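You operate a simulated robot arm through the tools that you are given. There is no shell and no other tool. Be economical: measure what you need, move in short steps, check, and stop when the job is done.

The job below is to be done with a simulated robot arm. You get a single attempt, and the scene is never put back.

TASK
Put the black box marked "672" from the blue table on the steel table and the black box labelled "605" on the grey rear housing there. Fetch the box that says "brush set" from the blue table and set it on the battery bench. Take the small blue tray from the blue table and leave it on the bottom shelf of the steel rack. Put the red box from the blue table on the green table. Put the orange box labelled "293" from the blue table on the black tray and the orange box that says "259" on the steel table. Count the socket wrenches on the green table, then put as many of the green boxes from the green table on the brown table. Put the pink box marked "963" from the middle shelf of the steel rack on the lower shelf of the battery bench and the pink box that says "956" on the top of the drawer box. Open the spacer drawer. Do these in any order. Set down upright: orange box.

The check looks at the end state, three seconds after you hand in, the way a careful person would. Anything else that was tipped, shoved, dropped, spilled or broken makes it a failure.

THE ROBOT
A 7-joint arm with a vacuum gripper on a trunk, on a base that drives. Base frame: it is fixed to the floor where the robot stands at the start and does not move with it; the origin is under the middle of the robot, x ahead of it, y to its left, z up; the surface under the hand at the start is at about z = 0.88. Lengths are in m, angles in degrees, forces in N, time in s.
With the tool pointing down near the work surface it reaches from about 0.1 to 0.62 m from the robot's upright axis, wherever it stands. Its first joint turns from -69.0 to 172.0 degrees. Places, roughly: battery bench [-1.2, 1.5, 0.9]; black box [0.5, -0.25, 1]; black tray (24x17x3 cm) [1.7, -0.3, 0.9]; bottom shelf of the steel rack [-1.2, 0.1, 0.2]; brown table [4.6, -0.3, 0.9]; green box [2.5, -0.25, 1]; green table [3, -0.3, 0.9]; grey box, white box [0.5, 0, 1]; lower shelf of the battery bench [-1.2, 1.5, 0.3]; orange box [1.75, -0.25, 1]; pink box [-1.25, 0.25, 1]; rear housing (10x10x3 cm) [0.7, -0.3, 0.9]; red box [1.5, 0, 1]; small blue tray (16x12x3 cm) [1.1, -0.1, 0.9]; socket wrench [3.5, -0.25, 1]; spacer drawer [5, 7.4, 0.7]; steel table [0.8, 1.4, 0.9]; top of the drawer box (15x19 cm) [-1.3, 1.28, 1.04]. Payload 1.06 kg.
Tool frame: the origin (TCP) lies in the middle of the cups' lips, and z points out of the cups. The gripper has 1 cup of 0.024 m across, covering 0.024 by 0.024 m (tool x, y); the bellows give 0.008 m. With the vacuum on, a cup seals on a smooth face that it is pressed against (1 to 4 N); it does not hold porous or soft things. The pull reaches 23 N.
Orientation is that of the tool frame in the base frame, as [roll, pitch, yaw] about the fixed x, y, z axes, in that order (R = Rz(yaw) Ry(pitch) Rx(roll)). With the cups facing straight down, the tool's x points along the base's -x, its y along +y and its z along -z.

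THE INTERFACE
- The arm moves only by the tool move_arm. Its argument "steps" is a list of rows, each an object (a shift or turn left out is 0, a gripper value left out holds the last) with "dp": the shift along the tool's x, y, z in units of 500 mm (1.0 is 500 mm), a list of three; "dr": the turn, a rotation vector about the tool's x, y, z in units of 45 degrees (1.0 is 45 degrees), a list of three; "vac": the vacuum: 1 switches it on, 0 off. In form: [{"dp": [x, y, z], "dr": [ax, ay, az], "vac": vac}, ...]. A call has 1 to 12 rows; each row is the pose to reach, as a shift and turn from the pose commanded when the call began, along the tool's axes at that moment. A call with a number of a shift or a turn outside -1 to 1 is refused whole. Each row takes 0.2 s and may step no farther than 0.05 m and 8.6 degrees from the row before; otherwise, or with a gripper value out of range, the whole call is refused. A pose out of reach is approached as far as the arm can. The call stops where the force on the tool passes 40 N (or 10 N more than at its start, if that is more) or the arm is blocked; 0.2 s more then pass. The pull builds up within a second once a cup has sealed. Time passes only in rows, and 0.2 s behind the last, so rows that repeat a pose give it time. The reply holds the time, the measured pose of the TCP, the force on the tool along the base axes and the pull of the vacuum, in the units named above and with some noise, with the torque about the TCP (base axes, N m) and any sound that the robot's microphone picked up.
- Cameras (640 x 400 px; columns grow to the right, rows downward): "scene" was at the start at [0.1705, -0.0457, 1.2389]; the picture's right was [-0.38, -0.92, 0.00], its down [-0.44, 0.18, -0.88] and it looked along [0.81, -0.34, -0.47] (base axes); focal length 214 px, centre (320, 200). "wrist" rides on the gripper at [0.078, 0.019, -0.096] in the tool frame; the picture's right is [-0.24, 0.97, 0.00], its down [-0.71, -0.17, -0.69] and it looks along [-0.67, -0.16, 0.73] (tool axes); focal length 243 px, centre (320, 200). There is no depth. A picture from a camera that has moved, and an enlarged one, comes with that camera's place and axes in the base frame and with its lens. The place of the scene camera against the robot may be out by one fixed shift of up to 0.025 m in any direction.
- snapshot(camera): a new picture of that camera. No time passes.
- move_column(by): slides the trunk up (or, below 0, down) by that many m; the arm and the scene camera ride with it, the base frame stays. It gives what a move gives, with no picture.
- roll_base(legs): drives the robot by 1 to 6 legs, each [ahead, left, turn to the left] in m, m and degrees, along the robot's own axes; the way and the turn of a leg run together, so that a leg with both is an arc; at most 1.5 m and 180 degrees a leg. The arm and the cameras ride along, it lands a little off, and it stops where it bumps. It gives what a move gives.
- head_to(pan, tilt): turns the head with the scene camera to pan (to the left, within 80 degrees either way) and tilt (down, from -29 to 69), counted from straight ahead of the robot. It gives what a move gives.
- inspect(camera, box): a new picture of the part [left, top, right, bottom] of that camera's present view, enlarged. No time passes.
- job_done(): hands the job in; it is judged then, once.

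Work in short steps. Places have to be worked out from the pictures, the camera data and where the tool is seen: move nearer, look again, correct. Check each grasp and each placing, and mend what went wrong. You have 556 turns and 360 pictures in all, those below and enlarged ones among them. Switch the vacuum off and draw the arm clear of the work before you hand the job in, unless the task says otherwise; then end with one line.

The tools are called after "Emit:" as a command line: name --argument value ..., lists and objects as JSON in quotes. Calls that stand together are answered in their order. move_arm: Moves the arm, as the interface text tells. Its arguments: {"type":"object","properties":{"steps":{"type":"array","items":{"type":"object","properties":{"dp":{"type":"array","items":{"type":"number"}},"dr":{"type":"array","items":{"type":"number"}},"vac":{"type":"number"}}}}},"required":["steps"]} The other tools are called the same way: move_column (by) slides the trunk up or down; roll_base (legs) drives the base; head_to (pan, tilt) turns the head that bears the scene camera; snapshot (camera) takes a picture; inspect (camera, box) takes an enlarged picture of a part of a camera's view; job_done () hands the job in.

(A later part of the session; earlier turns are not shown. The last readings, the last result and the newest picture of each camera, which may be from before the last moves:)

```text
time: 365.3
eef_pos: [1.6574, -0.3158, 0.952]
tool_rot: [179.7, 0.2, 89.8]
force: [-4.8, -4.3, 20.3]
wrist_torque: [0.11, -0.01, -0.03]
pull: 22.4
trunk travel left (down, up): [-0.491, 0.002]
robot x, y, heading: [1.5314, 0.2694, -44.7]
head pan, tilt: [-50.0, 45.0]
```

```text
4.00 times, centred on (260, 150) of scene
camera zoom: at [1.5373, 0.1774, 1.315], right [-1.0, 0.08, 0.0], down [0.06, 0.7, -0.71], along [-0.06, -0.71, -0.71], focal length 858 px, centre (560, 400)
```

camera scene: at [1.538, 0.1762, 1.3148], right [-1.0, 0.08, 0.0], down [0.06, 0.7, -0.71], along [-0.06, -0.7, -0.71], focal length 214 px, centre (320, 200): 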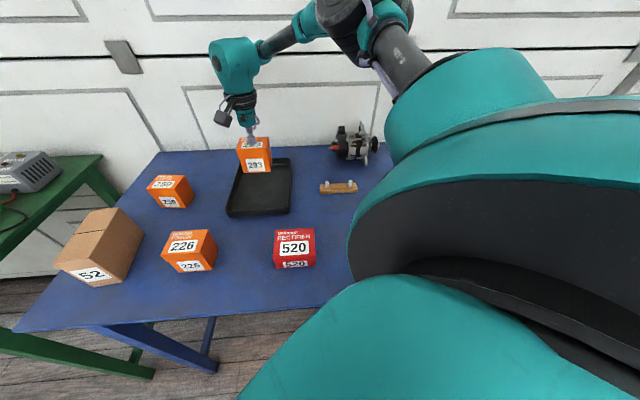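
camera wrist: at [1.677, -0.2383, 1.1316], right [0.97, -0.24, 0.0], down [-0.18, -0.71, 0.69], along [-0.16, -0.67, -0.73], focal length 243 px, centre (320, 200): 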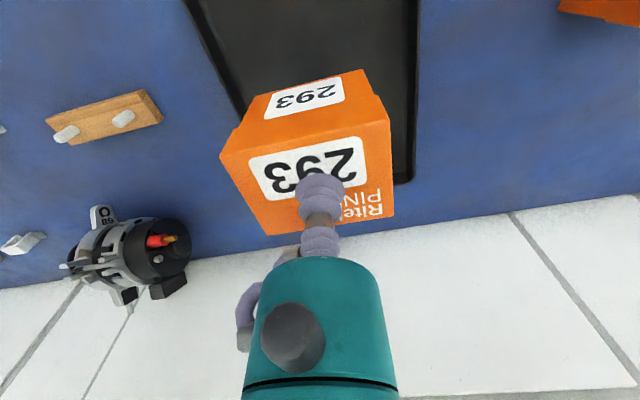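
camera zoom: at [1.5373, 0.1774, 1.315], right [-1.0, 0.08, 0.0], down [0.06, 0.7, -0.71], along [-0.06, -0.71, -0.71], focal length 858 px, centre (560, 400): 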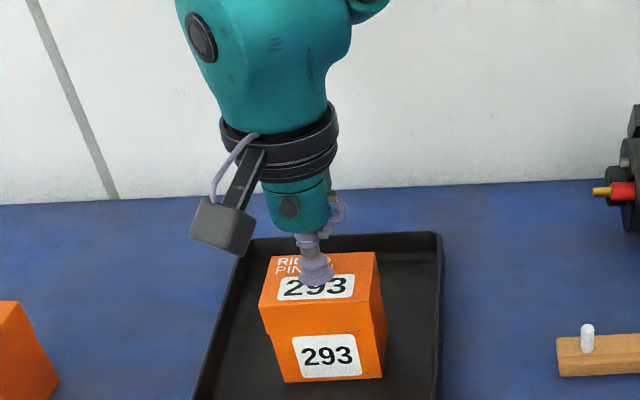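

Contact inside the tray. Release and lift.

Emit:
move_arm --steps '[{"dp": [0, 0, -0.006]}, {"dp": [0, 0, -0.006], "vac": 0}, {"dp": [0, 0, -0.006]}, {"dp": [0, 0, -0.008]}, {"dp": [0, 0, -0.03]}, {"dp": [0, 0, -0.1]}, {"dp": [0, 0, -0.18]}, {"dp": [0.05, 0, -0.2]}]'

Emit:
snapshot --camera "scene"

```text
time: 367.1
eef_pos: [1.6572, -0.2915, 1.0501]
tool_rot: [-180.0, 0.1, 89.8]
force: [0.7, -0.8, -0.1]
wrist_torque: [-0.05, 0.01, 0.05]
pull: 0.1
trunk travel left (down, up): [-0.491, 0.002]
robot x, y, heading: [1.5317, 0.2677, -44.7]
head pan, tilt: [-50.0, 45.0]
```

```text
239 pictures are left
camera scene: at [1.5383, 0.1765, 1.3148], right [-1.0, 0.08, 0.0], down [0.06, 0.7, -0.71], along [-0.06, -0.7, -0.71], focal length 214 px, centre (320, 200)
```

scene: 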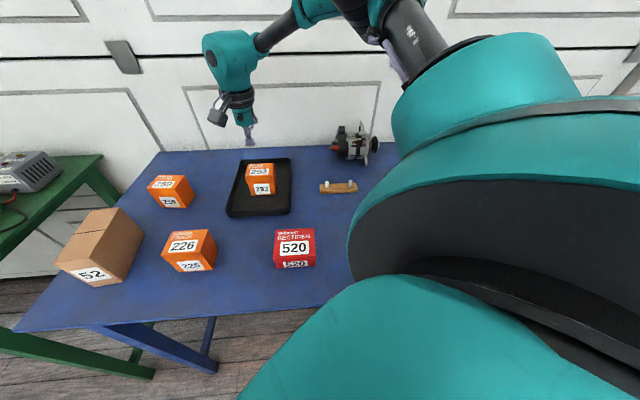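

293 is upright in the tray. Next 259 near (1.907,−0.294); I shift the base along the table by 0.25 m.

Emit:
roll_base --legs '[[0.175, 0.175, 0]]'

Emit:
snapshot --camera "wrist"

```text
time: 369.2
eef_pos: [1.905, -0.2899, 1.0494]
tool_rot: [180.0, 0.2, 89.6]
force: [1.1, 0.6, 0.7]
wrist_torque: [-0.04, -0.01, -0.03]
pull: 0.1
trunk travel left (down, up): [-0.491, 0.002]
robot x, y, heading: [1.7832, 0.2742, -44.9]
head pan, tilt: [-50.0, 45.0]
```

```text
238 pictures are left
camera wrist: at [1.9242, -0.21, 1.1449], right [0.97, -0.24, 0.0], down [-0.18, -0.71, 0.69], along [-0.16, -0.67, -0.73], focal length 243 px, centre (320, 200)
```

wrist: 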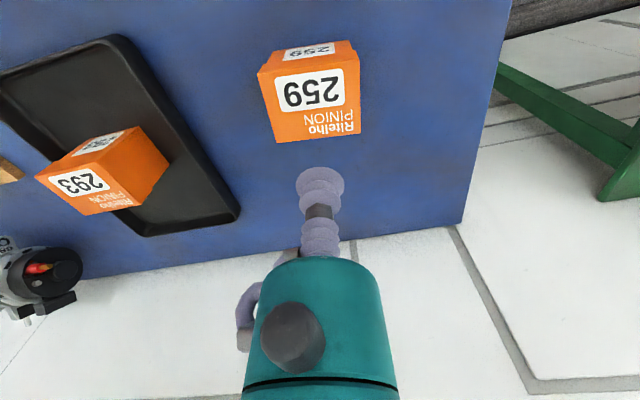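

259's centre is (1.901,−0.285). I descend and grip.

Emit:
move_arm --steps '[{"dp": [0.01, -0.008, 0.08]}, {"dp": [0.01, -0.008, 0.15]}, {"dp": [0.01, -0.008, 0.18], "vac": 1}, {"dp": [0.01, -0.008, 0.192]}, {"dp": [0.01, -0.008, 0.2]}, {"dp": [0.01, -0.008, 0.2]}, {"dp": [0.01, -0.008, 0.2]}]'

```text
time: 370.9
eef_pos: [1.9011, -0.2843, 0.9521]
tool_rot: [179.9, 0.1, 89.6]
force: [-0.8, -0.7, 17.1]
wrist_torque: [0.03, 0.02, -0.03]
pull: 22.8
trunk travel left (down, up): [-0.491, 0.002]
robot x, y, heading: [1.7769, 0.2747, -44.7]
head pan, tilt: [-50.0, 45.0]
```

259 is held. I lift, retract a little, back off and turn around for the steel table.

Emit:
move_arm --steps '[{"dp": [0, 0, -0.05]}, {"dp": [0, 0, -0.14]}, {"dp": [0, 0, -0.23]}, {"dp": [0, 0, -0.32]}, {"dp": [0.08, 0, -0.34]}, {"dp": [0.16, 0, -0.34]}, {"dp": [0.24, 0, -0.34]}]'

Emit:
roll_base --legs '[[-0.177, 0.177, 0], [0, 0, -164], [1.024, 0.567, 0]]'

Emit:
snapshot --camera "wrist"

```text
time: 372.4
eef_pos: [1.9015, -0.1627, 1.121]
tool_rot: [180.0, 0.1, 89.7]
force: [-0.4, 0.5, -1.2]
wrist_torque: [-0.01, 0.03, 0.05]
pull: 23.2
trunk travel left (down, up): [-0.491, 0.002]
robot x, y, heading: [1.7792, 0.2696, -44.5]
head pan, tilt: [-50.0, 45.0]
```

```text
time: 386.8
eef_pos: [0.3652, 0.8669, 1.1201]
tool_rot: [179.9, 0.1, -73.2]
force: [0.1, 0.4, -0.6]
wrist_torque: [-0.03, -0.02, 0.02]
pull: 23.1
trunk travel left (down, up): [-0.491, 0.002]
robot x, y, heading: [0.6087, 0.4828, 152.4]
head pan, tilt: [-50.0, 45.0]
```

```text
237 pictures are left
camera wrist: at [0.3708, 0.7877, 1.2155], right [-1.0, -0.05, 0.0], down [-0.04, 0.73, 0.69], along [-0.04, 0.68, -0.73], focal length 243 px, centre (320, 200)
```

wrist: 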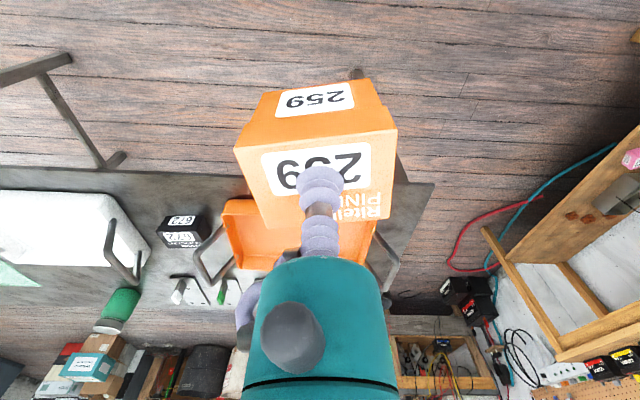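

I move up to the steel table and bring 259 to the free spot in front of 672, squaring it with the table.

Emit:
roll_base --legs '[[0.065, -0.124, 0]]'

Emit:
move_arm --steps '[{"dp": [-0.008, -0.085, 0], "dr": [0, 0, 0.054]}, {"dp": [-0.016, -0.17, 0], "dr": [0, 0, 0.108]}, {"dp": [-0.024, -0.255, 0], "dr": [0, 0, 0.162]}, {"dp": [-0.032, -0.34, 0], "dr": [0, 0, 0.216]}, {"dp": [-0.04, -0.425, 0], "dr": [0, 0, 0.27]}, {"dp": [-0.048, -0.51, 0], "dr": [0, 0, 0.324]}, {"dp": [-0.057, -0.592, 0], "dr": [0, 0, 0.378]}]'

Emit:
snapshot --camera "wrist"

Emit:
snapshot --camera "scene"

```text
time: 388.5
eef_pos: [0.3658, 1.0063, 1.1212]
tool_rot: [179.9, 0.0, -73.2]
force: [0.8, 0.3, -2.1]
wrist_torque: [-0.01, 0.05, 0.0]
pull: 22.7
trunk travel left (down, up): [-0.491, 0.002]
robot x, y, heading: [0.6083, 0.6256, 152.3]
head pan, tilt: [-50.0, 45.0]
```

```text
time: 390.1
eef_pos: [0.64, 1.1172, 1.1213]
tool_rot: [179.9, 0.0, -90.2]
force: [0.0, 0.3, -1.9]
wrist_torque: [0.01, 0.02, 0.04]
pull: 22.7
trunk travel left (down, up): [-0.491, 0.002]
robot x, y, heading: [0.612, 0.6275, 152.4]
head pan, tilt: [-50.0, 45.0]
```

```text
236 pictures are left
camera wrist: at [0.6212, 1.04, 1.2153], right [-0.97, 0.24, 0.0], down [0.17, 0.71, 0.68], along [0.16, 0.67, -0.73], focal length 243 px, centre (320, 200)
```

wrist: 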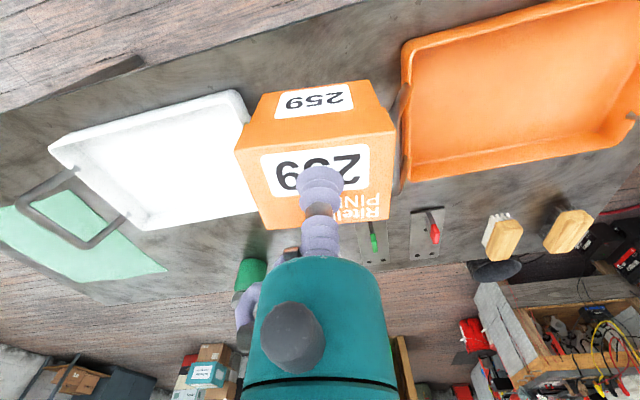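

```text
235 pictures are left
camera scene: at [0.6035, 0.6948, 1.3147], right [0.98, 0.21, 0.0], down [0.15, -0.69, -0.71], along [-0.15, 0.69, -0.71], focal length 214 px, centre (320, 200)
```

scene: 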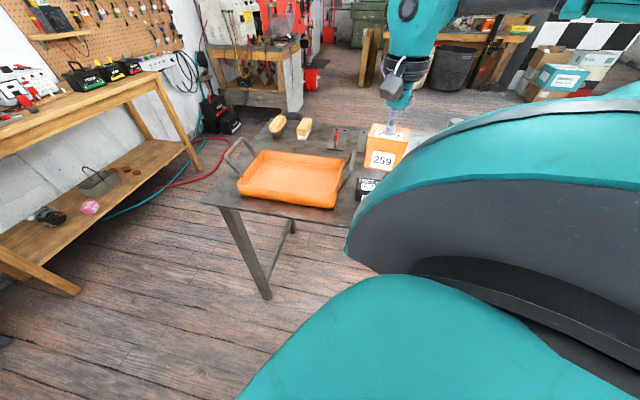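

Position good; I lower to z≈0.955 and check.

Emit:
move_arm --steps '[{"dp": [0, 0, 0.08]}, {"dp": [0, 0, 0.16]}, {"dp": [0, 0, 0.24]}, {"dp": [0, 0, 0.3]}, {"dp": [0, 0, 0.32]}, {"dp": [0, 0, 0.32]}]'

Emit:
snapshot --camera "wrist"

Emit:
inspect --camera "scene" --box '[300, 110, 460, 230]'

```text
time: 391.5
eef_pos: [0.6401, 1.1204, 0.9626]
tool_rot: [180.0, 0.0, -90.2]
force: [-0.1, -0.5, -1.8]
wrist_torque: [0.01, -0.02, -0.01]
pull: 22.7
trunk travel left (down, up): [-0.491, 0.002]
robot x, y, heading: [0.614, 0.6237, 152.2]
head pan, tilt: [-50.0, 45.0]
```

```text
234 pictures are left
camera wrist: at [0.6222, 1.0421, 1.057], right [-0.97, 0.24, 0.0], down [0.17, 0.71, 0.69], along [0.16, 0.67, -0.73], focal length 243 px, centre (320, 200)
```

wrist: 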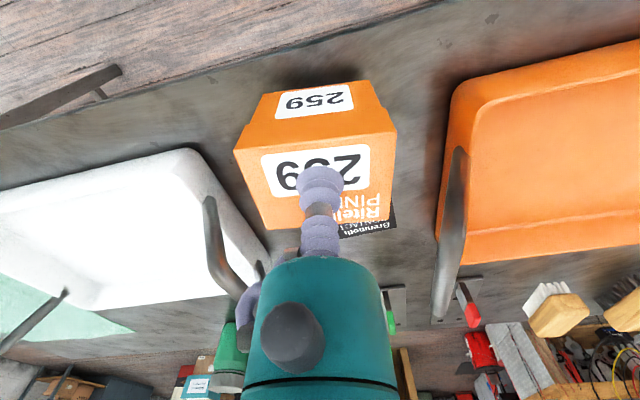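

```text
3.33 times, centred on (380, 170) of scene
camera zoom: at [0.6029, 0.6949, 1.3147], right [0.98, 0.21, 0.0], down [0.15, -0.69, -0.71], along [-0.15, 0.69, -0.71], focal length 715 px, centre (120, 300)
```

zoom: 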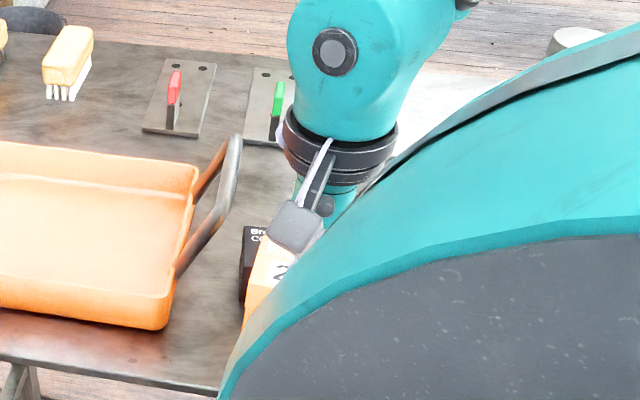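

Footprint is clear of 672 (gap ≈3 cm) and trays. I creep down.

Emit:
move_arm --steps '[{"dp": [0, 0, 0.01]}, {"dp": [0, 0, 0.02]}, {"dp": [0, 0, 0.03]}, {"dp": [0, 0, 0.036]}, {"dp": [0, 0, 0.036]}]'

```text
time: 392.7
eef_pos: [0.6403, 1.1192, 0.9427]
tool_rot: [179.8, 0.0, -90.2]
force: [-0.1, -0.1, -0.9]
wrist_torque: [0.0, 0.0, 0.01]
pull: 22.9
trunk travel left (down, up): [-0.491, 0.002]
robot x, y, heading: [0.6088, 0.6289, 152.6]
head pan, tilt: [-50.0, 45.0]
```

Emit:
move_arm --steps '[{"dp": [0, 0, 0.006]}, {"dp": [0, 0, 0.012]}, {"dp": [0, 0, 0.018]}, {"dp": [0, 0, 0.018]}]'

```text
time: 393.7
eef_pos: [0.6405, 1.1187, 0.9354]
tool_rot: [179.8, 0.2, -90.4]
force: [1.8, 1.1, 12.1]
wrist_torque: [0.0, 0.03, -0.03]
pull: 23.7
trunk travel left (down, up): [-0.491, 0.002]
robot x, y, heading: [0.6094, 0.6271, 152.5]
head pan, tilt: [-50.0, 45.0]
```

Contact. Release and lift.

Emit:
move_arm --steps '[{"dp": [0, 0, -0.004]}, {"dp": [0, 0, -0.004], "vac": 0}, {"dp": [0, 0, -0.004]}, {"dp": [0, 0, -0.006]}, {"dp": [0, 0, -0.03]}, {"dp": [0, 0, -0.12]}, {"dp": [0, 0, -0.21]}, {"dp": [0, 0, -0.28]}]'

Emit:
snapshot --camera "wrist"

```text
time: 395.5
eef_pos: [0.6413, 1.1188, 1.0764]
tool_rot: [179.9, 0.0, -90.1]
force: [-0.4, 0.2, -0.9]
wrist_torque: [-0.01, 0.03, 0.02]
pull: 0.2
trunk travel left (down, up): [-0.491, 0.002]
robot x, y, heading: [0.6101, 0.627, 152.2]
head pan, tilt: [-50.0, 45.0]
```

```text
232 pictures are left
camera wrist: at [0.6224, 1.0407, 1.1706], right [-0.97, 0.24, 0.0], down [0.17, 0.71, 0.69], along [0.16, 0.67, -0.73], focal length 243 px, centre (320, 200)
```

wrist: 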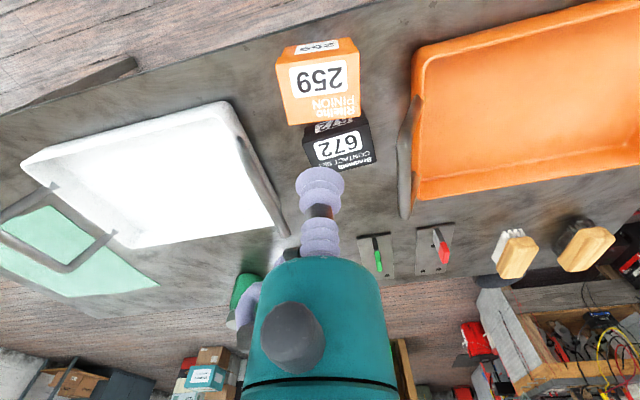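

259 stands well. Next the red box: I return to the blue table near x≈1.53.

Emit:
move_arm --steps '[{"dp": [0.07, 0, 0]}, {"dp": [0.14, 0, 0]}, {"dp": [0.2, 0, 0]}]'

Emit:
roll_base --legs '[[-0.051, 0.097, 0], [0, 0, 163], [0.65, 0.65, 0], [0.15, -0.15, 0]]'

Emit:
snapshot --camera "wrist"

```text
time: 396.3
eef_pos: [0.6422, 1.0157, 1.0736]
tool_rot: [179.9, 0.1, -90.3]
force: [1.0, 0.1, 0.1]
wrist_torque: [0.0, 0.01, -0.01]
pull: 0.0
trunk travel left (down, up): [-0.491, 0.002]
robot x, y, heading: [0.6115, 0.6269, 152.2]
head pan, tilt: [-50.0, 45.0]
```

```text
time: 411.8
eef_pos: [1.3795, -0.0578, 1.0726]
tool_rot: [179.9, 0.0, 72.2]
force: [0.3, -0.1, 0.2]
wrist_torque: [0.04, 0.02, 0.0]
pull: 0.0
trunk travel left (down, up): [-0.491, 0.002]
robot x, y, heading: [1.5263, 0.312, -45.2]
head pan, tilt: [-50.0, 45.0]
```

```text
231 pictures are left
camera wrist: at [1.4198, 0.0125, 1.168], right [0.85, -0.52, 0.0], down [-0.38, -0.62, 0.69], along [-0.36, -0.59, -0.73], focal length 243 px, centre (320, 200)
```

wrist: 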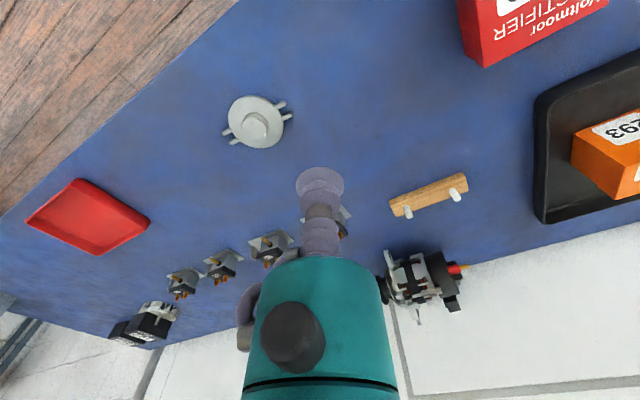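

Emit:
move_arm --steps '[{"dp": [0.022, 0.089, 0]}, {"dp": [0.045, 0.178, 0]}, {"dp": [0.067, 0.267, 0]}, {"dp": [0.089, 0.356, 0]}]'

Emit:
snapshot --camera "wrist"

```text
time: 412.8
eef_pos: [1.5644, -0.0679, 1.075]
tool_rot: [179.9, 0.0, 72.2]
force: [0.7, 0.5, 0.2]
wrist_torque: [0.0, 0.01, -0.02]
pull: 0.1
trunk travel left (down, up): [-0.491, 0.002]
robot x, y, heading: [1.5265, 0.3094, -45.1]
head pan, tilt: [-50.0, 45.0]
```

```text
230 pictures are left
camera wrist: at [1.6056, 0.0006, 1.1698], right [0.85, -0.52, 0.0], down [-0.38, -0.62, 0.68], along [-0.36, -0.59, -0.73], focal length 243 px, centre (320, 200)
```

wrist: 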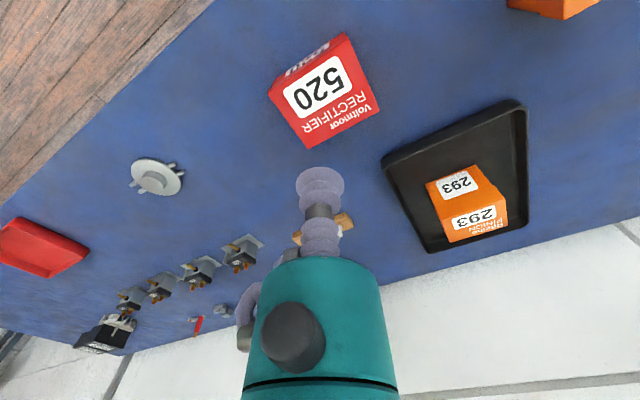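

The red box centre is (1.561,−0.0825). I align and descend with vacuum on.

Emit:
move_arm --steps '[{"dp": [-0.03, 0.003, 0.08]}, {"dp": [-0.03, 0.003, 0.16]}, {"dp": [-0.03, 0.003, 0.24]}, {"dp": [-0.03, 0.003, 0.26], "vac": 1}, {"dp": [-0.03, 0.003, 0.27]}, {"dp": [-0.03, 0.003, 0.278]}, {"dp": [-0.03, 0.003, 0.278]}]'

```text
time: 414.4
eef_pos: [1.5587, -0.0827, 0.9351]
tool_rot: [-180.0, 0.2, 72.4]
force: [-0.3, -0.2, -0.3]
wrist_torque: [0.01, -0.02, 0.01]
pull: 0.2
trunk travel left (down, up): [-0.491, 0.002]
robot x, y, heading: [1.5255, 0.308, -45.2]
head pan, tilt: [-50.0, 45.0]
```

Emit:
move_arm --steps '[{"dp": [0, 0, 0.008]}, {"dp": [0, 0, 0.014]}, {"dp": [0, 0, 0.018]}, {"dp": [0, 0, 0.018]}, {"dp": [0, 0, 0.018]}]'

```text
time: 415.6
eef_pos: [1.5581, -0.0837, 0.9245]
tool_rot: [-179.9, 0.0, 72.4]
force: [0.1, -0.1, -0.5]
wrist_torque: [0.01, 0.0, 0.01]
pull: 22.3
trunk travel left (down, up): [-0.491, 0.002]
robot x, y, heading: [1.525, 0.3086, -45.4]
head pan, tilt: [-50.0, 45.0]
```

Red box is sealed. I lift, back off and drive along to view the green table.

Emit:
move_arm --steps '[{"dp": [0, 0, -0.05]}, {"dp": [0, 0, -0.14]}, {"dp": [0, 0, -0.23]}, {"dp": [0, 0, -0.32]}, {"dp": [0, 0, -0.39]}]'

Emit:
roll_base --legs '[[-0.22, 0.22, 0], [0.6, 0.6, 0]]'

Emit:
head_to --pan -25 --tilt 40

Emit:
snapshot --camera "scene"

```text
time: 416.8
eef_pos: [1.5567, -0.0827, 1.121]
tool_rot: [-179.9, 0.0, 72.4]
force: [0.0, 0.1, -1.2]
wrist_torque: [-0.02, -0.01, -0.01]
pull: 23.1
trunk travel left (down, up): [-0.491, 0.002]
robot x, y, heading: [1.5284, 0.3069, -45.2]
head pan, tilt: [-50.0, 45.0]
```

```text
time: 424.7
eef_pos: [2.4151, 0.2268, 1.121]
tool_rot: [179.9, 0.0, 72.8]
force: [-0.9, 0.4, -1.3]
wrist_torque: [-0.02, 0.02, 0.02]
pull: 22.7
trunk travel left (down, up): [-0.491, 0.002]
robot x, y, heading: [2.377, 0.6142, -44.4]
head pan, tilt: [-50.0, 45.0]
```

```text
time: 425.6
eef_pos: [2.4153, 0.2272, 1.1216]
tool_rot: [179.9, 0.0, 72.8]
force: [0.1, 0.0, -0.6]
wrist_torque: [0.03, 0.02, -0.01]
pull: 23.1
trunk travel left (down, up): [-0.491, 0.002]
robot x, y, heading: [2.3818, 0.6187, -44.9]
head pan, tilt: [-25.0, 40.0]
```

```text
229 pictures are left
camera scene: at [2.4246, 0.5253, 1.322], right [-0.94, -0.35, 0.0], down [-0.22, 0.6, -0.77], along [0.27, -0.72, -0.64], focal length 214 px, centre (320, 200)
```

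scene: 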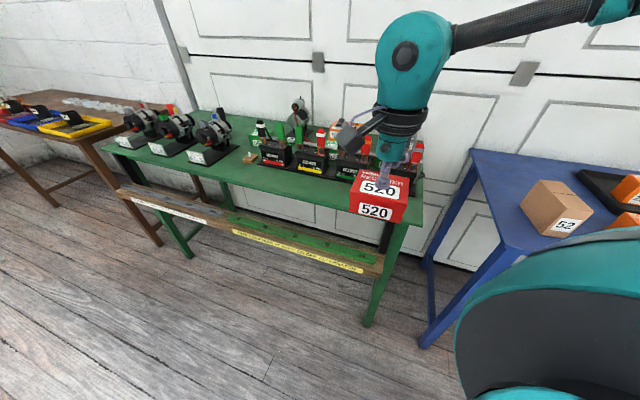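

Emit:
inspect --camera "scene" --box '[100, 70, 440, 280]'

Emit:
snapshot --camera "wrist"

```text
1.88 times, centred on (270, 175) of scene
camera zoom: at [2.4246, 0.5253, 1.322], right [-0.94, -0.35, 0.0], down [-0.22, 0.6, -0.77], along [0.27, -0.72, -0.64], focal length 404 px, centre (414, 247)
```

zoom: 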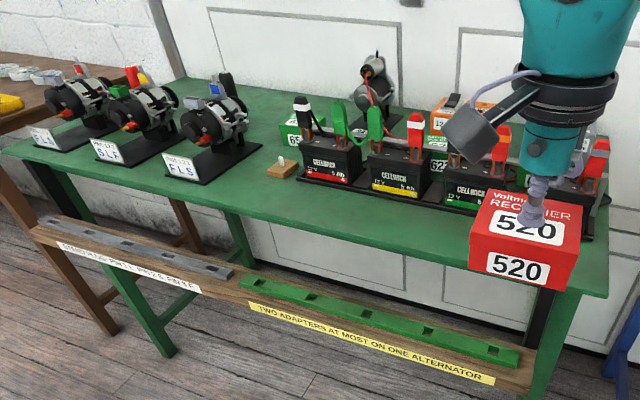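

```text
227 pictures are left
camera wrist: at [2.457, 0.2969, 1.2147], right [0.86, -0.51, 0.0], down [-0.37, -0.62, 0.69], along [-0.35, -0.59, -0.73], focal length 243 px, centre (320, 200)
```

wrist: 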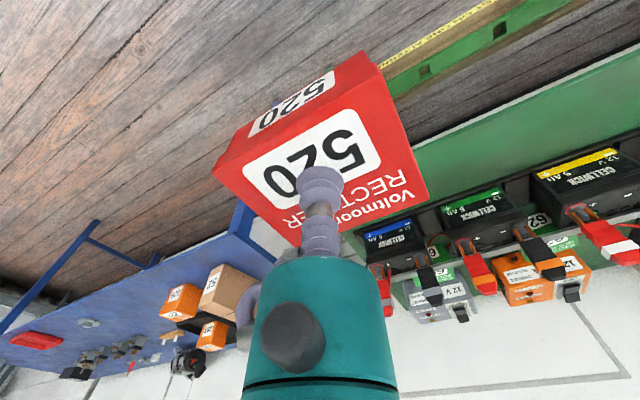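

The table has batteries, chargers, alternator stands and green boxes behind. Free space seems to be between the "FLS" stand and the battery tray near (3.03,−0.08). I drive further along for a nearer look.

Emit:
roll_base --legs '[[0.4, 0.4, 0]]'

Emit:
head_to --pan -30 --tilt 35

Emit:
snapshot --camera "scene"

Emit:
inspect --camera "scene" --box '[60, 50, 380, 250]'

Emit:
snapshot --camera "wrist"

```text
time: 429.6
eef_pos: [2.9798, 0.2361, 1.1204]
tool_rot: [180.0, 0.0, 73.1]
force: [-0.1, -0.8, -1.2]
wrist_torque: [0.0, 0.01, -0.02]
pull: 22.7
trunk travel left (down, up): [-0.491, 0.002]
robot x, y, heading: [2.9435, 0.6299, -44.3]
head pan, tilt: [-25.0, 40.0]
```

```text
time: 430.3
eef_pos: [2.9803, 0.2361, 1.1211]
tool_rot: [179.9, 0.0, 73.1]
force: [0.0, -1.0, -2.0]
wrist_torque: [0.02, -0.01, 0.0]
pull: 23.1
trunk travel left (down, up): [-0.491, 0.002]
robot x, y, heading: [2.9424, 0.6239, -44.1]
head pan, tilt: [-30.0, 35.0]
```

```text
226 pictures are left
camera scene: at [2.9807, 0.5288, 1.3295], right [-0.96, -0.27, 0.0], down [-0.15, 0.55, -0.82], along [0.22, -0.79, -0.57], focal length 214 px, centre (320, 200)
```

scene: 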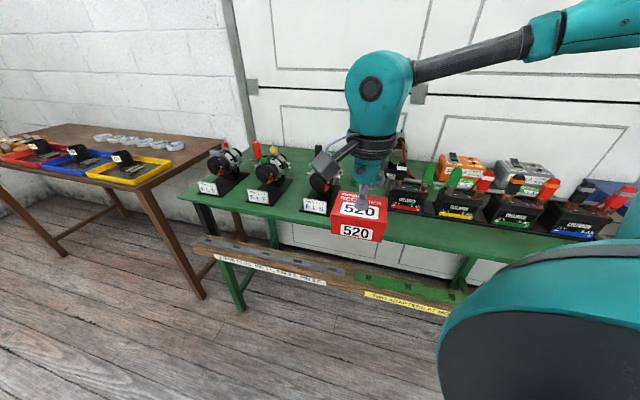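

```text
2.00 times, centred on (220, 150) of scene
camera zoom: at [2.9807, 0.5288, 1.3295], right [-0.96, -0.27, 0.0], down [-0.15, 0.55, -0.82], along [0.22, -0.79, -0.57], focal length 429 px, centre (520, 300)
```

zoom: 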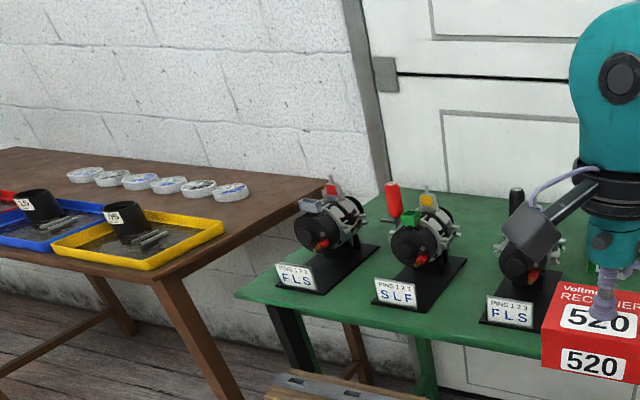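

```text
224 pictures are left
camera wrist: at [3.0204, 0.3058, 1.2147], right [0.86, -0.51, 0.0], down [-0.37, -0.63, 0.69], along [-0.35, -0.59, -0.73], focal length 243 px, centre (320, 200)
```

wrist: 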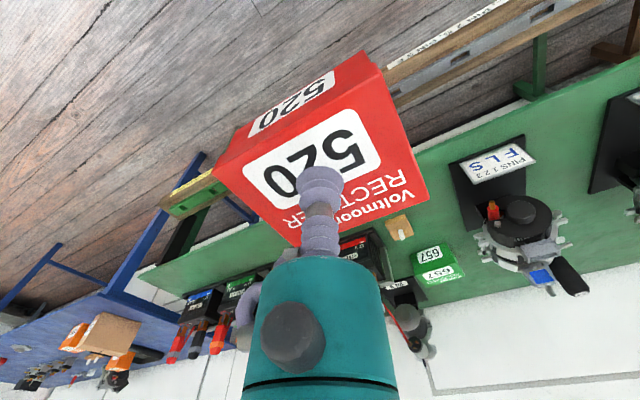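

I see alternator stands with handled tools near them (to be counted later). I roll in so the red box comes over the free front area near (2.98,−0.01).

Emit:
roll_base --legs '[[0.16, -0.165, 0]]'

Emit:
snapshot --camera "wrist"

Emit:
snapshot --camera "scene"

```text
time: 432.4
eef_pos: [2.9793, 0.0109, 1.1203]
tool_rot: [179.9, 0.1, 73.1]
force: [-0.6, -0.5, -1.8]
wrist_torque: [0.03, 0.03, 0.02]
pull: 22.3
trunk travel left (down, up): [-0.491, 0.002]
robot x, y, heading: [2.9426, 0.3999, -44.3]
head pan, tilt: [-30.0, 35.0]
```

```text
223 pictures are left
camera wrist: at [3.0194, 0.0807, 1.2146], right [0.86, -0.51, 0.0], down [-0.37, -0.63, 0.69], along [-0.35, -0.59, -0.73], focal length 243 px, centre (320, 200)
```

wrist: 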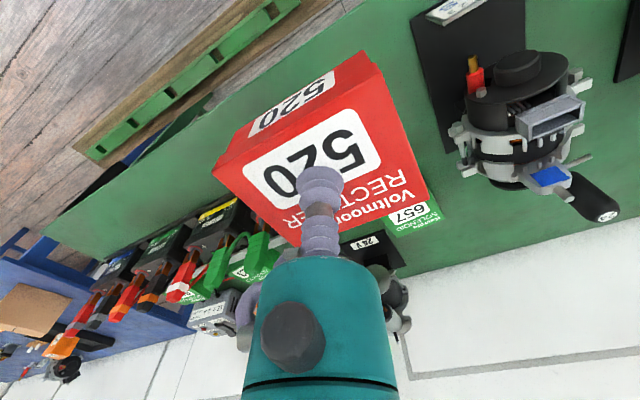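

```text
222 pictures are left
camera scene: at [2.9795, 0.3036, 1.3295], right [-0.96, -0.27, 0.0], down [-0.15, 0.55, -0.82], along [0.22, -0.79, -0.57], focal length 214 px, centre (320, 200)
```

scene: 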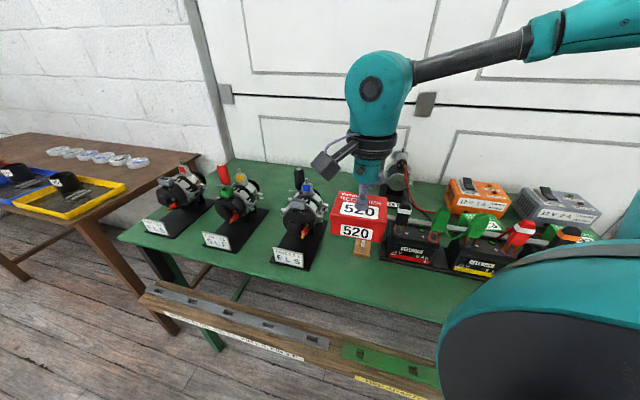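

Free patch lies between the peg block (y≈−0.11) and the front edge (y≈0.02). I centre at (3.0,−0.032) and lower to z≈0.97.

Emit:
move_arm --steps '[{"dp": [-0.035, 0.033, 0]}, {"dp": [-0.07, 0.065, 0.03]}, {"dp": [-0.07, 0.065, 0.12]}, {"dp": [-0.07, 0.065, 0.21]}, {"dp": [-0.07, 0.065, 0.29]}, {"dp": [-0.07, 0.065, 0.3]}]'

Emit:
snapshot --camera "wrist"

Emit:
inspect --camera "scene" --box '[250, 170, 450, 320]'

```text
time: 433.8
eef_pos: [2.9997, -0.0325, 0.9707]
tool_rot: [179.9, 0.1, 73.0]
force: [1.2, 0.2, -1.0]
wrist_torque: [0.02, -0.01, 0.02]
pull: 23.3
trunk travel left (down, up): [-0.491, 0.002]
robot x, y, heading: [2.9412, 0.4044, -44.2]
head pan, tilt: [-30.0, 35.0]
```

```text
221 pictures are left
camera wrist: at [3.0403, 0.038, 1.0647], right [0.86, -0.51, 0.0], down [-0.37, -0.63, 0.69], along [-0.35, -0.59, -0.73], focal length 243 px, centre (320, 200)
```

wrist: 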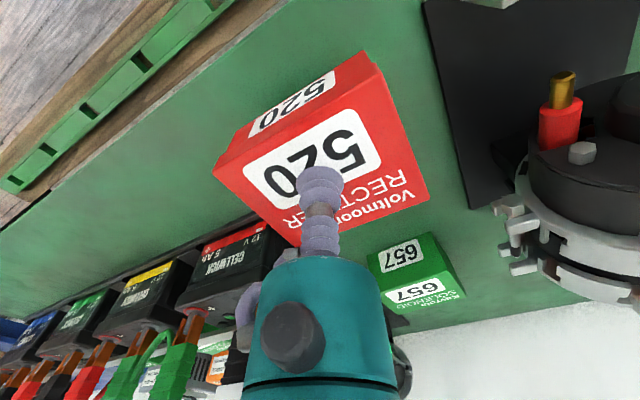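

```text
2.67 times, centred on (350, 245) of scene
camera zoom: at [2.9794, 0.3042, 1.3296], right [-0.96, -0.27, 0.0], down [-0.15, 0.55, -0.82], along [0.22, -0.79, -0.57], focal length 572 px, centre (240, 80)
```

zoom: 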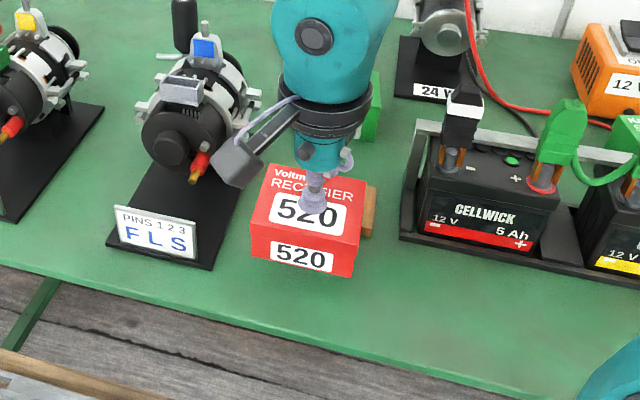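

Good clearance. I creep down.

Emit:
move_arm --steps '[{"dp": [0, 0, 0.02]}, {"dp": [0, 0, 0.04]}, {"dp": [0, 0, 0.05]}, {"dp": [0, 0, 0.06]}, {"dp": [0, 0, 0.06]}]'

```text
time: 435.0
eef_pos: [2.9996, -0.0316, 0.9406]
tool_rot: [179.9, 0.1, 73.2]
force: [-0.2, 0.2, -1.7]
wrist_torque: [-0.02, 0.03, 0.04]
pull: 23.3
trunk travel left (down, up): [-0.491, 0.002]
robot x, y, heading: [2.9434, 0.4026, -44.0]
head pan, tilt: [-30.0, 35.0]
```

Emit:
move_arm --steps '[{"dp": [0, 0, 0.008]}, {"dp": [0, 0, 0.016]}, {"dp": [0, 0, 0.02]}, {"dp": [0, 0, 0.02]}]'

```text
time: 436.0
eef_pos: [2.9995, -0.0315, 0.9302]
tool_rot: [-180.0, 0.0, 73.0]
force: [0.5, -1.4, -2.0]
wrist_torque: [0.03, -0.01, 0.02]
pull: 22.7
trunk travel left (down, up): [-0.491, 0.002]
robot x, y, heading: [2.9406, 0.4001, -44.5]
head pan, tilt: [-30.0, 35.0]
```

Emit:
move_arm --steps '[{"dp": [0, 0, 0.006]}, {"dp": [0, 0, 0.012]}, {"dp": [0, 0, 0.016]}, {"dp": [0, 0, 0.016]}]'

```text
time: 437.0
eef_pos: [2.9991, -0.0313, 0.9252]
tool_rot: [179.8, 0.1, 73.2]
force: [-1.5, -3.2, 16.1]
wrist_torque: [0.03, 0.02, 0.0]
pull: 23.4
trunk travel left (down, up): [-0.491, 0.002]
robot x, y, heading: [2.9416, 0.4009, -44.2]
head pan, tilt: [-30.0, 35.0]
```

Contact (table z≈0.88). Release, lift and check.

Emit:
move_arm --steps '[{"dp": [0, 0, -0.004]}, {"dp": [0, 0, -0.004], "vac": 0}, {"dp": [0, 0, -0.004]}, {"dp": [0, 0, -0.006]}, {"dp": [0, 0, -0.03]}, {"dp": [0, 0, -0.12]}, {"dp": [0, 0, -0.21]}, {"dp": [0, 0, -0.3]}, {"dp": [0, 0, -0.38]}]'

Emit:
snapshot --camera "wrist"

Emit:
head_to --pan -30 --tilt 45

Emit:
snapshot --camera "scene"

```text
time: 439.0
eef_pos: [2.9987, -0.0328, 1.1149]
tool_rot: [-180.0, 0.1, 73.1]
force: [0.1, 0.0, 0.2]
wrist_torque: [0.0, -0.01, -0.02]
pull: 0.1
trunk travel left (down, up): [-0.491, 0.002]
robot x, y, heading: [2.9411, 0.4024, -44.3]
head pan, tilt: [-30.0, 35.0]
```

```text
219 pictures are left
camera wrist: at [3.0394, 0.0361, 1.2094], right [0.86, -0.51, 0.0], down [-0.37, -0.63, 0.69], along [-0.35, -0.59, -0.73], focal length 243 px, centre (320, 200)
```

wrist: 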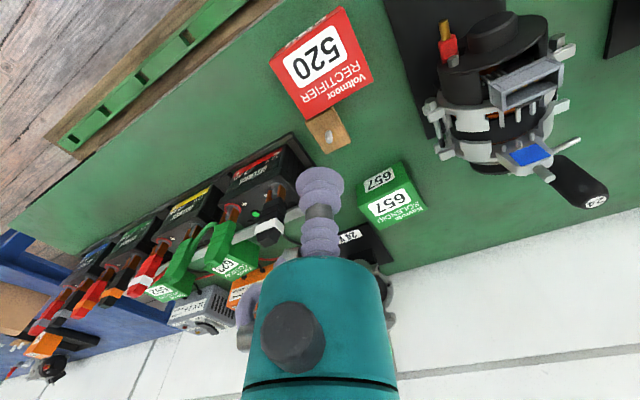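

```text
time: 439.7
eef_pos: [2.9981, -0.0349, 1.1147]
tool_rot: [179.8, 0.0, 73.1]
force: [0.0, 0.0, -0.3]
wrist_torque: [-0.03, -0.03, -0.02]
pull: 0.0
trunk travel left (down, up): [-0.491, 0.002]
robot x, y, heading: [2.9431, 0.4009, -44.2]
head pan, tilt: [-30.0, 45.0]
```

```text
218 pictures are left
camera scene: at [2.9777, 0.3107, 1.3148], right [-0.96, -0.27, 0.0], down [-0.19, 0.68, -0.71], along [0.19, -0.68, -0.71], focal length 214 px, centre (320, 200)
```

scene: 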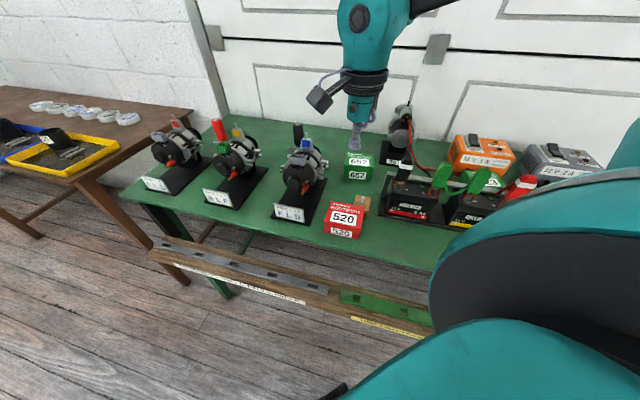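

Red box placed. Now I look closely at the tools on the table to count socket wrenches.

Emit:
inspect --camera "scene" --box '[120, 90, 340, 230]'

Emit:
inspect --camera "scene" --box '[330, 90, 640, 260]'

Emit:
inspect --camera "wrist" --box '[400, 0, 640, 230]'

```text
2.86 times, centred on (230, 160) of scene
camera zoom: at [2.9777, 0.3107, 1.3148], right [-0.96, -0.27, 0.0], down [-0.19, 0.68, -0.71], along [0.19, -0.68, -0.71], focal length 613 px, centre (577, 314)
```

zoom: 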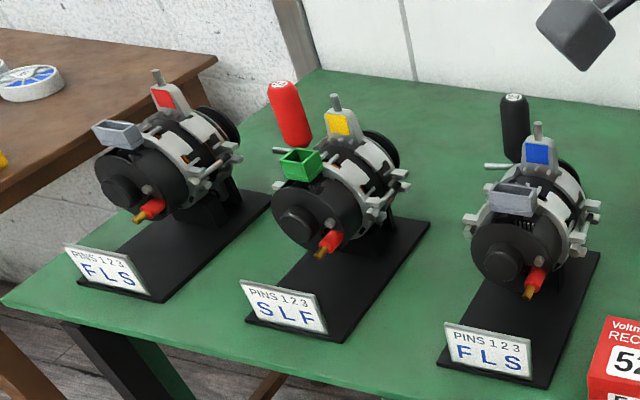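

```text
2.06 times, centred on (485, 175) of scene
camera zoom: at [2.9777, 0.3107, 1.3148], right [-0.96, -0.27, 0.0], down [-0.19, 0.68, -0.71], along [0.19, -0.68, -0.71], focal length 443 px, centre (-21, 252)
```

zoom: 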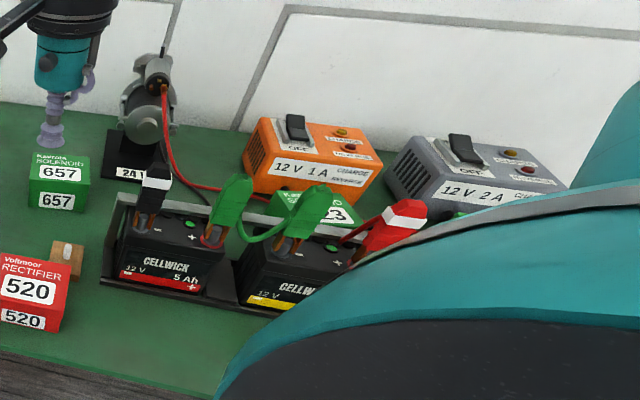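

```text
1.74 times, centred on (520, 115) of wrist
camera zoom: at [3.0396, 0.0357, 1.2086], right [0.86, -0.51, 0.0], down [-0.37, -0.63, 0.69], along [-0.35, -0.59, -0.73], focal length 422 px, centre (-28, 348)
```

zoom: 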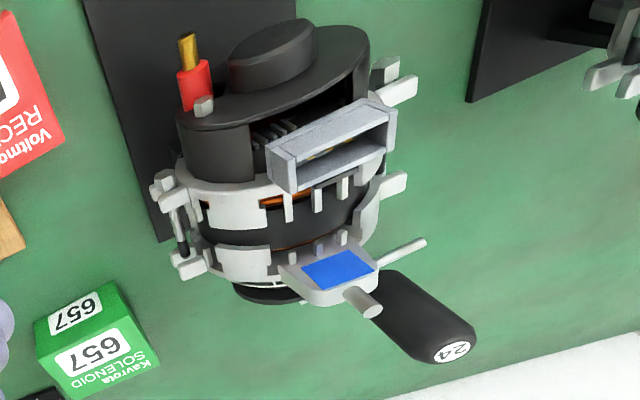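

Two cylindrical handles (black "24", red) stand behind alternators. I raise the hand and move along to view behind everything from above.

Emit:
move_arm --steps '[{"dp": [0.06, 0, -0.08]}, {"dp": [0.1, 0, -0.16]}]'

Emit:
roll_base --legs '[[0.18, 0.18, 0]]'

Emit:
snapshot --camera "wrist"

Emit:
snapshot --camera "scene"

```text
time: 440.3
eef_pos: [3.0125, 0.0152, 1.1933]
tool_rot: [-180.0, 0.0, 73.1]
force: [0.3, -0.7, -0.2]
wrist_torque: [0.0, 0.0, 0.04]
pull: 0.0
trunk travel left (down, up): [-0.491, 0.002]
robot x, y, heading: [2.9438, 0.4034, -44.1]
head pan, tilt: [-30.0, 45.0]
```

```text
time: 442.5
eef_pos: [3.2696, 0.0191, 1.1927]
tool_rot: [180.0, -0.1, 73.3]
force: [-0.3, -0.4, -0.2]
wrist_torque: [0.0, 0.0, 0.01]
pull: 0.1
trunk travel left (down, up): [-0.491, 0.002]
robot x, y, heading: [3.1938, 0.4077, -44.3]
head pan, tilt: [-30.0, 45.0]
```

```text
214 pictures are left
camera wrist: at [3.309, 0.0895, 1.2876], right [0.86, -0.51, 0.0], down [-0.37, -0.63, 0.69], along [-0.35, -0.59, -0.73], focal length 243 px, centre (320, 200)
```

wrist: 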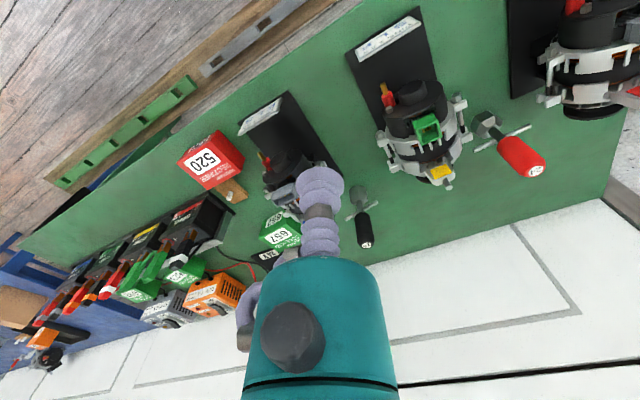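

```text
213 pictures are left
camera scene: at [3.2325, 0.3151, 1.3147], right [-0.96, -0.27, 0.0], down [-0.19, 0.68, -0.71], along [0.19, -0.68, -0.71], focal length 214 px, centre (320, 200)
```

scene: 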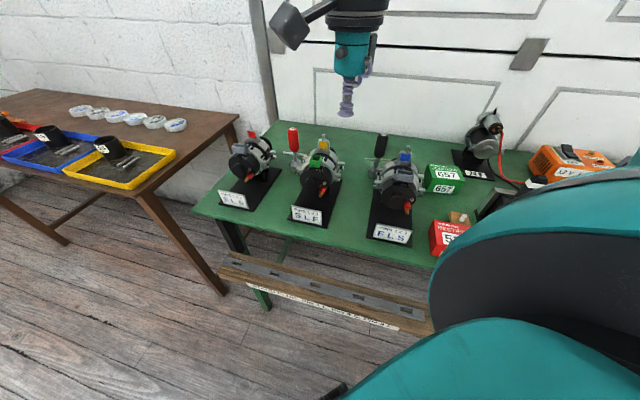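

Two socket wrenches so far (black and red). I move further along to check the far end.

Emit:
roll_base --legs '[[0.17, 0.17, 0]]'

Emit:
snapshot --camera "wrist"

Emit:
head_to --pan -30 --tilt 40

Emit:
snapshot --camera "scene"

```text
time: 444.6
eef_pos: [3.5099, 0.0214, 1.1936]
tool_rot: [180.0, -0.1, 73.4]
force: [1.5, -0.3, 1.0]
wrist_torque: [-0.02, 0.0, -0.03]
pull: 0.0
trunk travel left (down, up): [-0.491, 0.002]
robot x, y, heading: [3.4344, 0.4066, -44.0]
head pan, tilt: [-30.0, 45.0]
```

```text
212 pictures are left
camera wrist: at [3.5498, 0.0906, 1.2876], right [0.86, -0.5, 0.0], down [-0.37, -0.63, 0.69], along [-0.34, -0.59, -0.73], focal length 243 px, centre (320, 200)
```

wrist: 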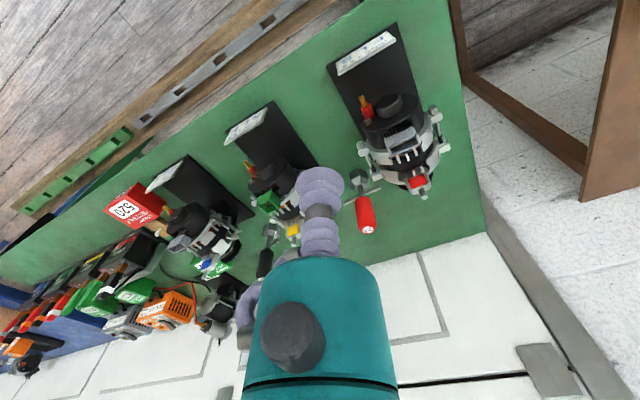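

```text
time: 445.3
eef_pos: [3.508, 0.0213, 1.1939]
tool_rot: [179.9, 0.0, 73.4]
force: [0.0, 0.2, -0.1]
wrist_torque: [0.04, 0.01, 0.01]
pull: 0.0
trunk travel left (down, up): [-0.491, 0.002]
robot x, y, heading: [3.436, 0.4089, -44.0]
head pan, tilt: [-30.0, 40.0]
```

```text
211 pictures are left
camera scene: at [3.4732, 0.3124, 1.322], right [-0.96, -0.27, 0.0], down [-0.18, 0.62, -0.77], along [0.21, -0.74, -0.64], focal length 214 px, centre (320, 200)
```

scene: 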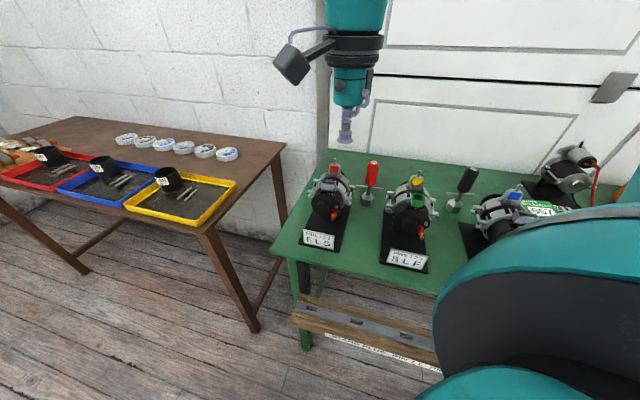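

Only two socket wrenches are visible so far (black, red); I'll double-check behind the chargers on the way. I go back to the 657 green box, near (3.0,−0.267).

Emit:
roll_base --legs '[[-0.33, -0.36, 0], [0.06, -0.06, 0]]'

Emit:
snapshot --camera "wrist"

Emit:
snapshot --camera "scene"

```text
time: 449.8
eef_pos: [3.0266, -0.0959, 1.1933]
tool_rot: [179.9, 0.0, 73.9]
force: [-0.8, -0.3, -0.4]
wrist_torque: [0.02, 0.0, -0.01]
pull: 0.0
trunk travel left (down, up): [-0.491, 0.002]
robot x, y, heading: [2.9486, 0.2925, -43.4]
head pan, tilt: [-30.0, 40.0]
```

```text
210 pictures are left
camera wrist: at [3.0667, -0.0256, 1.2874], right [0.87, -0.5, 0.0], down [-0.36, -0.63, 0.69], along [-0.34, -0.6, -0.73], focal length 243 px, centre (320, 200)
```

wrist: 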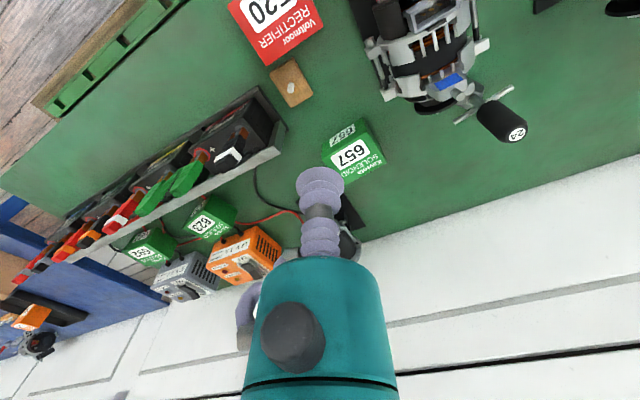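

```text
209 pictures are left
camera scene: at [2.9885, 0.1954, 1.3219], right [-0.96, -0.28, 0.0], down [-0.18, 0.62, -0.77], along [0.22, -0.73, -0.64], focal length 214 px, centre (320, 200)
```

scene: 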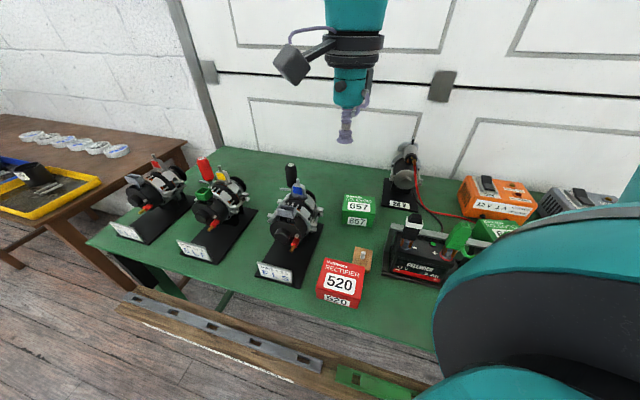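

657's top centre ≈(3.01,−0.259). I move over it and down to z≈1.03.

Emit:
move_arm --steps '[{"dp": [-0.065, 0.012, 0.05]}, {"dp": [-0.13, 0.024, 0.1]}, {"dp": [-0.195, 0.036, 0.15]}, {"dp": [-0.26, 0.048, 0.2]}, {"dp": [-0.323, 0.058, 0.25]}, {"dp": [-0.323, 0.058, 0.32]}]'

Emit:
snapshot --camera "wrist"

```text
time: 451.2
eef_pos: [3.0103, -0.2575, 1.0339]
tool_rot: [179.9, 0.1, 73.9]
force: [0.2, 0.8, 0.7]
wrist_torque: [-0.01, 0.01, 0.01]
pull: 0.0
trunk travel left (down, up): [-0.491, 0.002]
robot x, y, heading: [2.9509, 0.292, -43.6]
head pan, tilt: [-30.0, 40.0]
```

```text
208 pictures are left
camera wrist: at [3.0511, -0.1876, 1.1285], right [0.87, -0.5, 0.0], down [-0.36, -0.63, 0.69], along [-0.34, -0.6, -0.73], focal length 243 px, centre (320, 200)
```

wrist: 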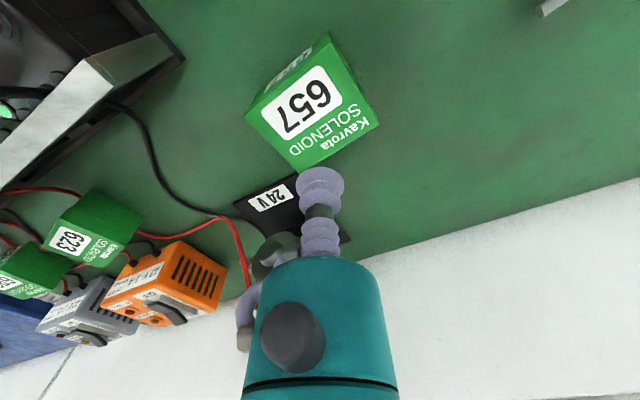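

I align (3.004,−0.266) and creep down with vacuum on.

Emit:
move_arm --steps '[{"dp": [-0.02, -0.007, 0.07]}, {"dp": [-0.02, -0.007, 0.14]}, {"dp": [-0.02, -0.007, 0.168], "vac": 1}, {"dp": [-0.02, -0.007, 0.176]}, {"dp": [-0.02, -0.007, 0.184]}, {"dp": [-0.02, -0.007, 0.184]}]'

```text
time: 452.6
eef_pos: [3.0054, -0.2671, 0.9425]
tool_rot: [179.9, 0.1, 73.9]
force: [0.2, -0.1, -0.5]
wrist_torque: [0.0, -0.03, 0.0]
pull: 0.1
trunk travel left (down, up): [-0.491, 0.002]
robot x, y, heading: [2.9506, 0.2891, -43.5]
head pan, tilt: [-30.0, 40.0]
```

Emit:
move_arm --steps '[{"dp": [0, 0, 0.008]}, {"dp": [0, 0, 0.016]}, {"dp": [0, 0, 0.02]}, {"dp": [0, 0, 0.02]}, {"dp": [0, 0, 0.02]}]'

```text
time: 453.8
eef_pos: [3.0029, -0.2673, 0.9323]
tool_rot: [179.7, 0.1, 73.8]
force: [-4.3, -3.5, 16.0]
wrist_torque: [0.01, 0.01, -0.05]
pull: 22.9
trunk travel left (down, up): [-0.491, 0.002]
robot x, y, heading: [2.9492, 0.2926, -43.6]
head pan, tilt: [-30.0, 40.0]
```

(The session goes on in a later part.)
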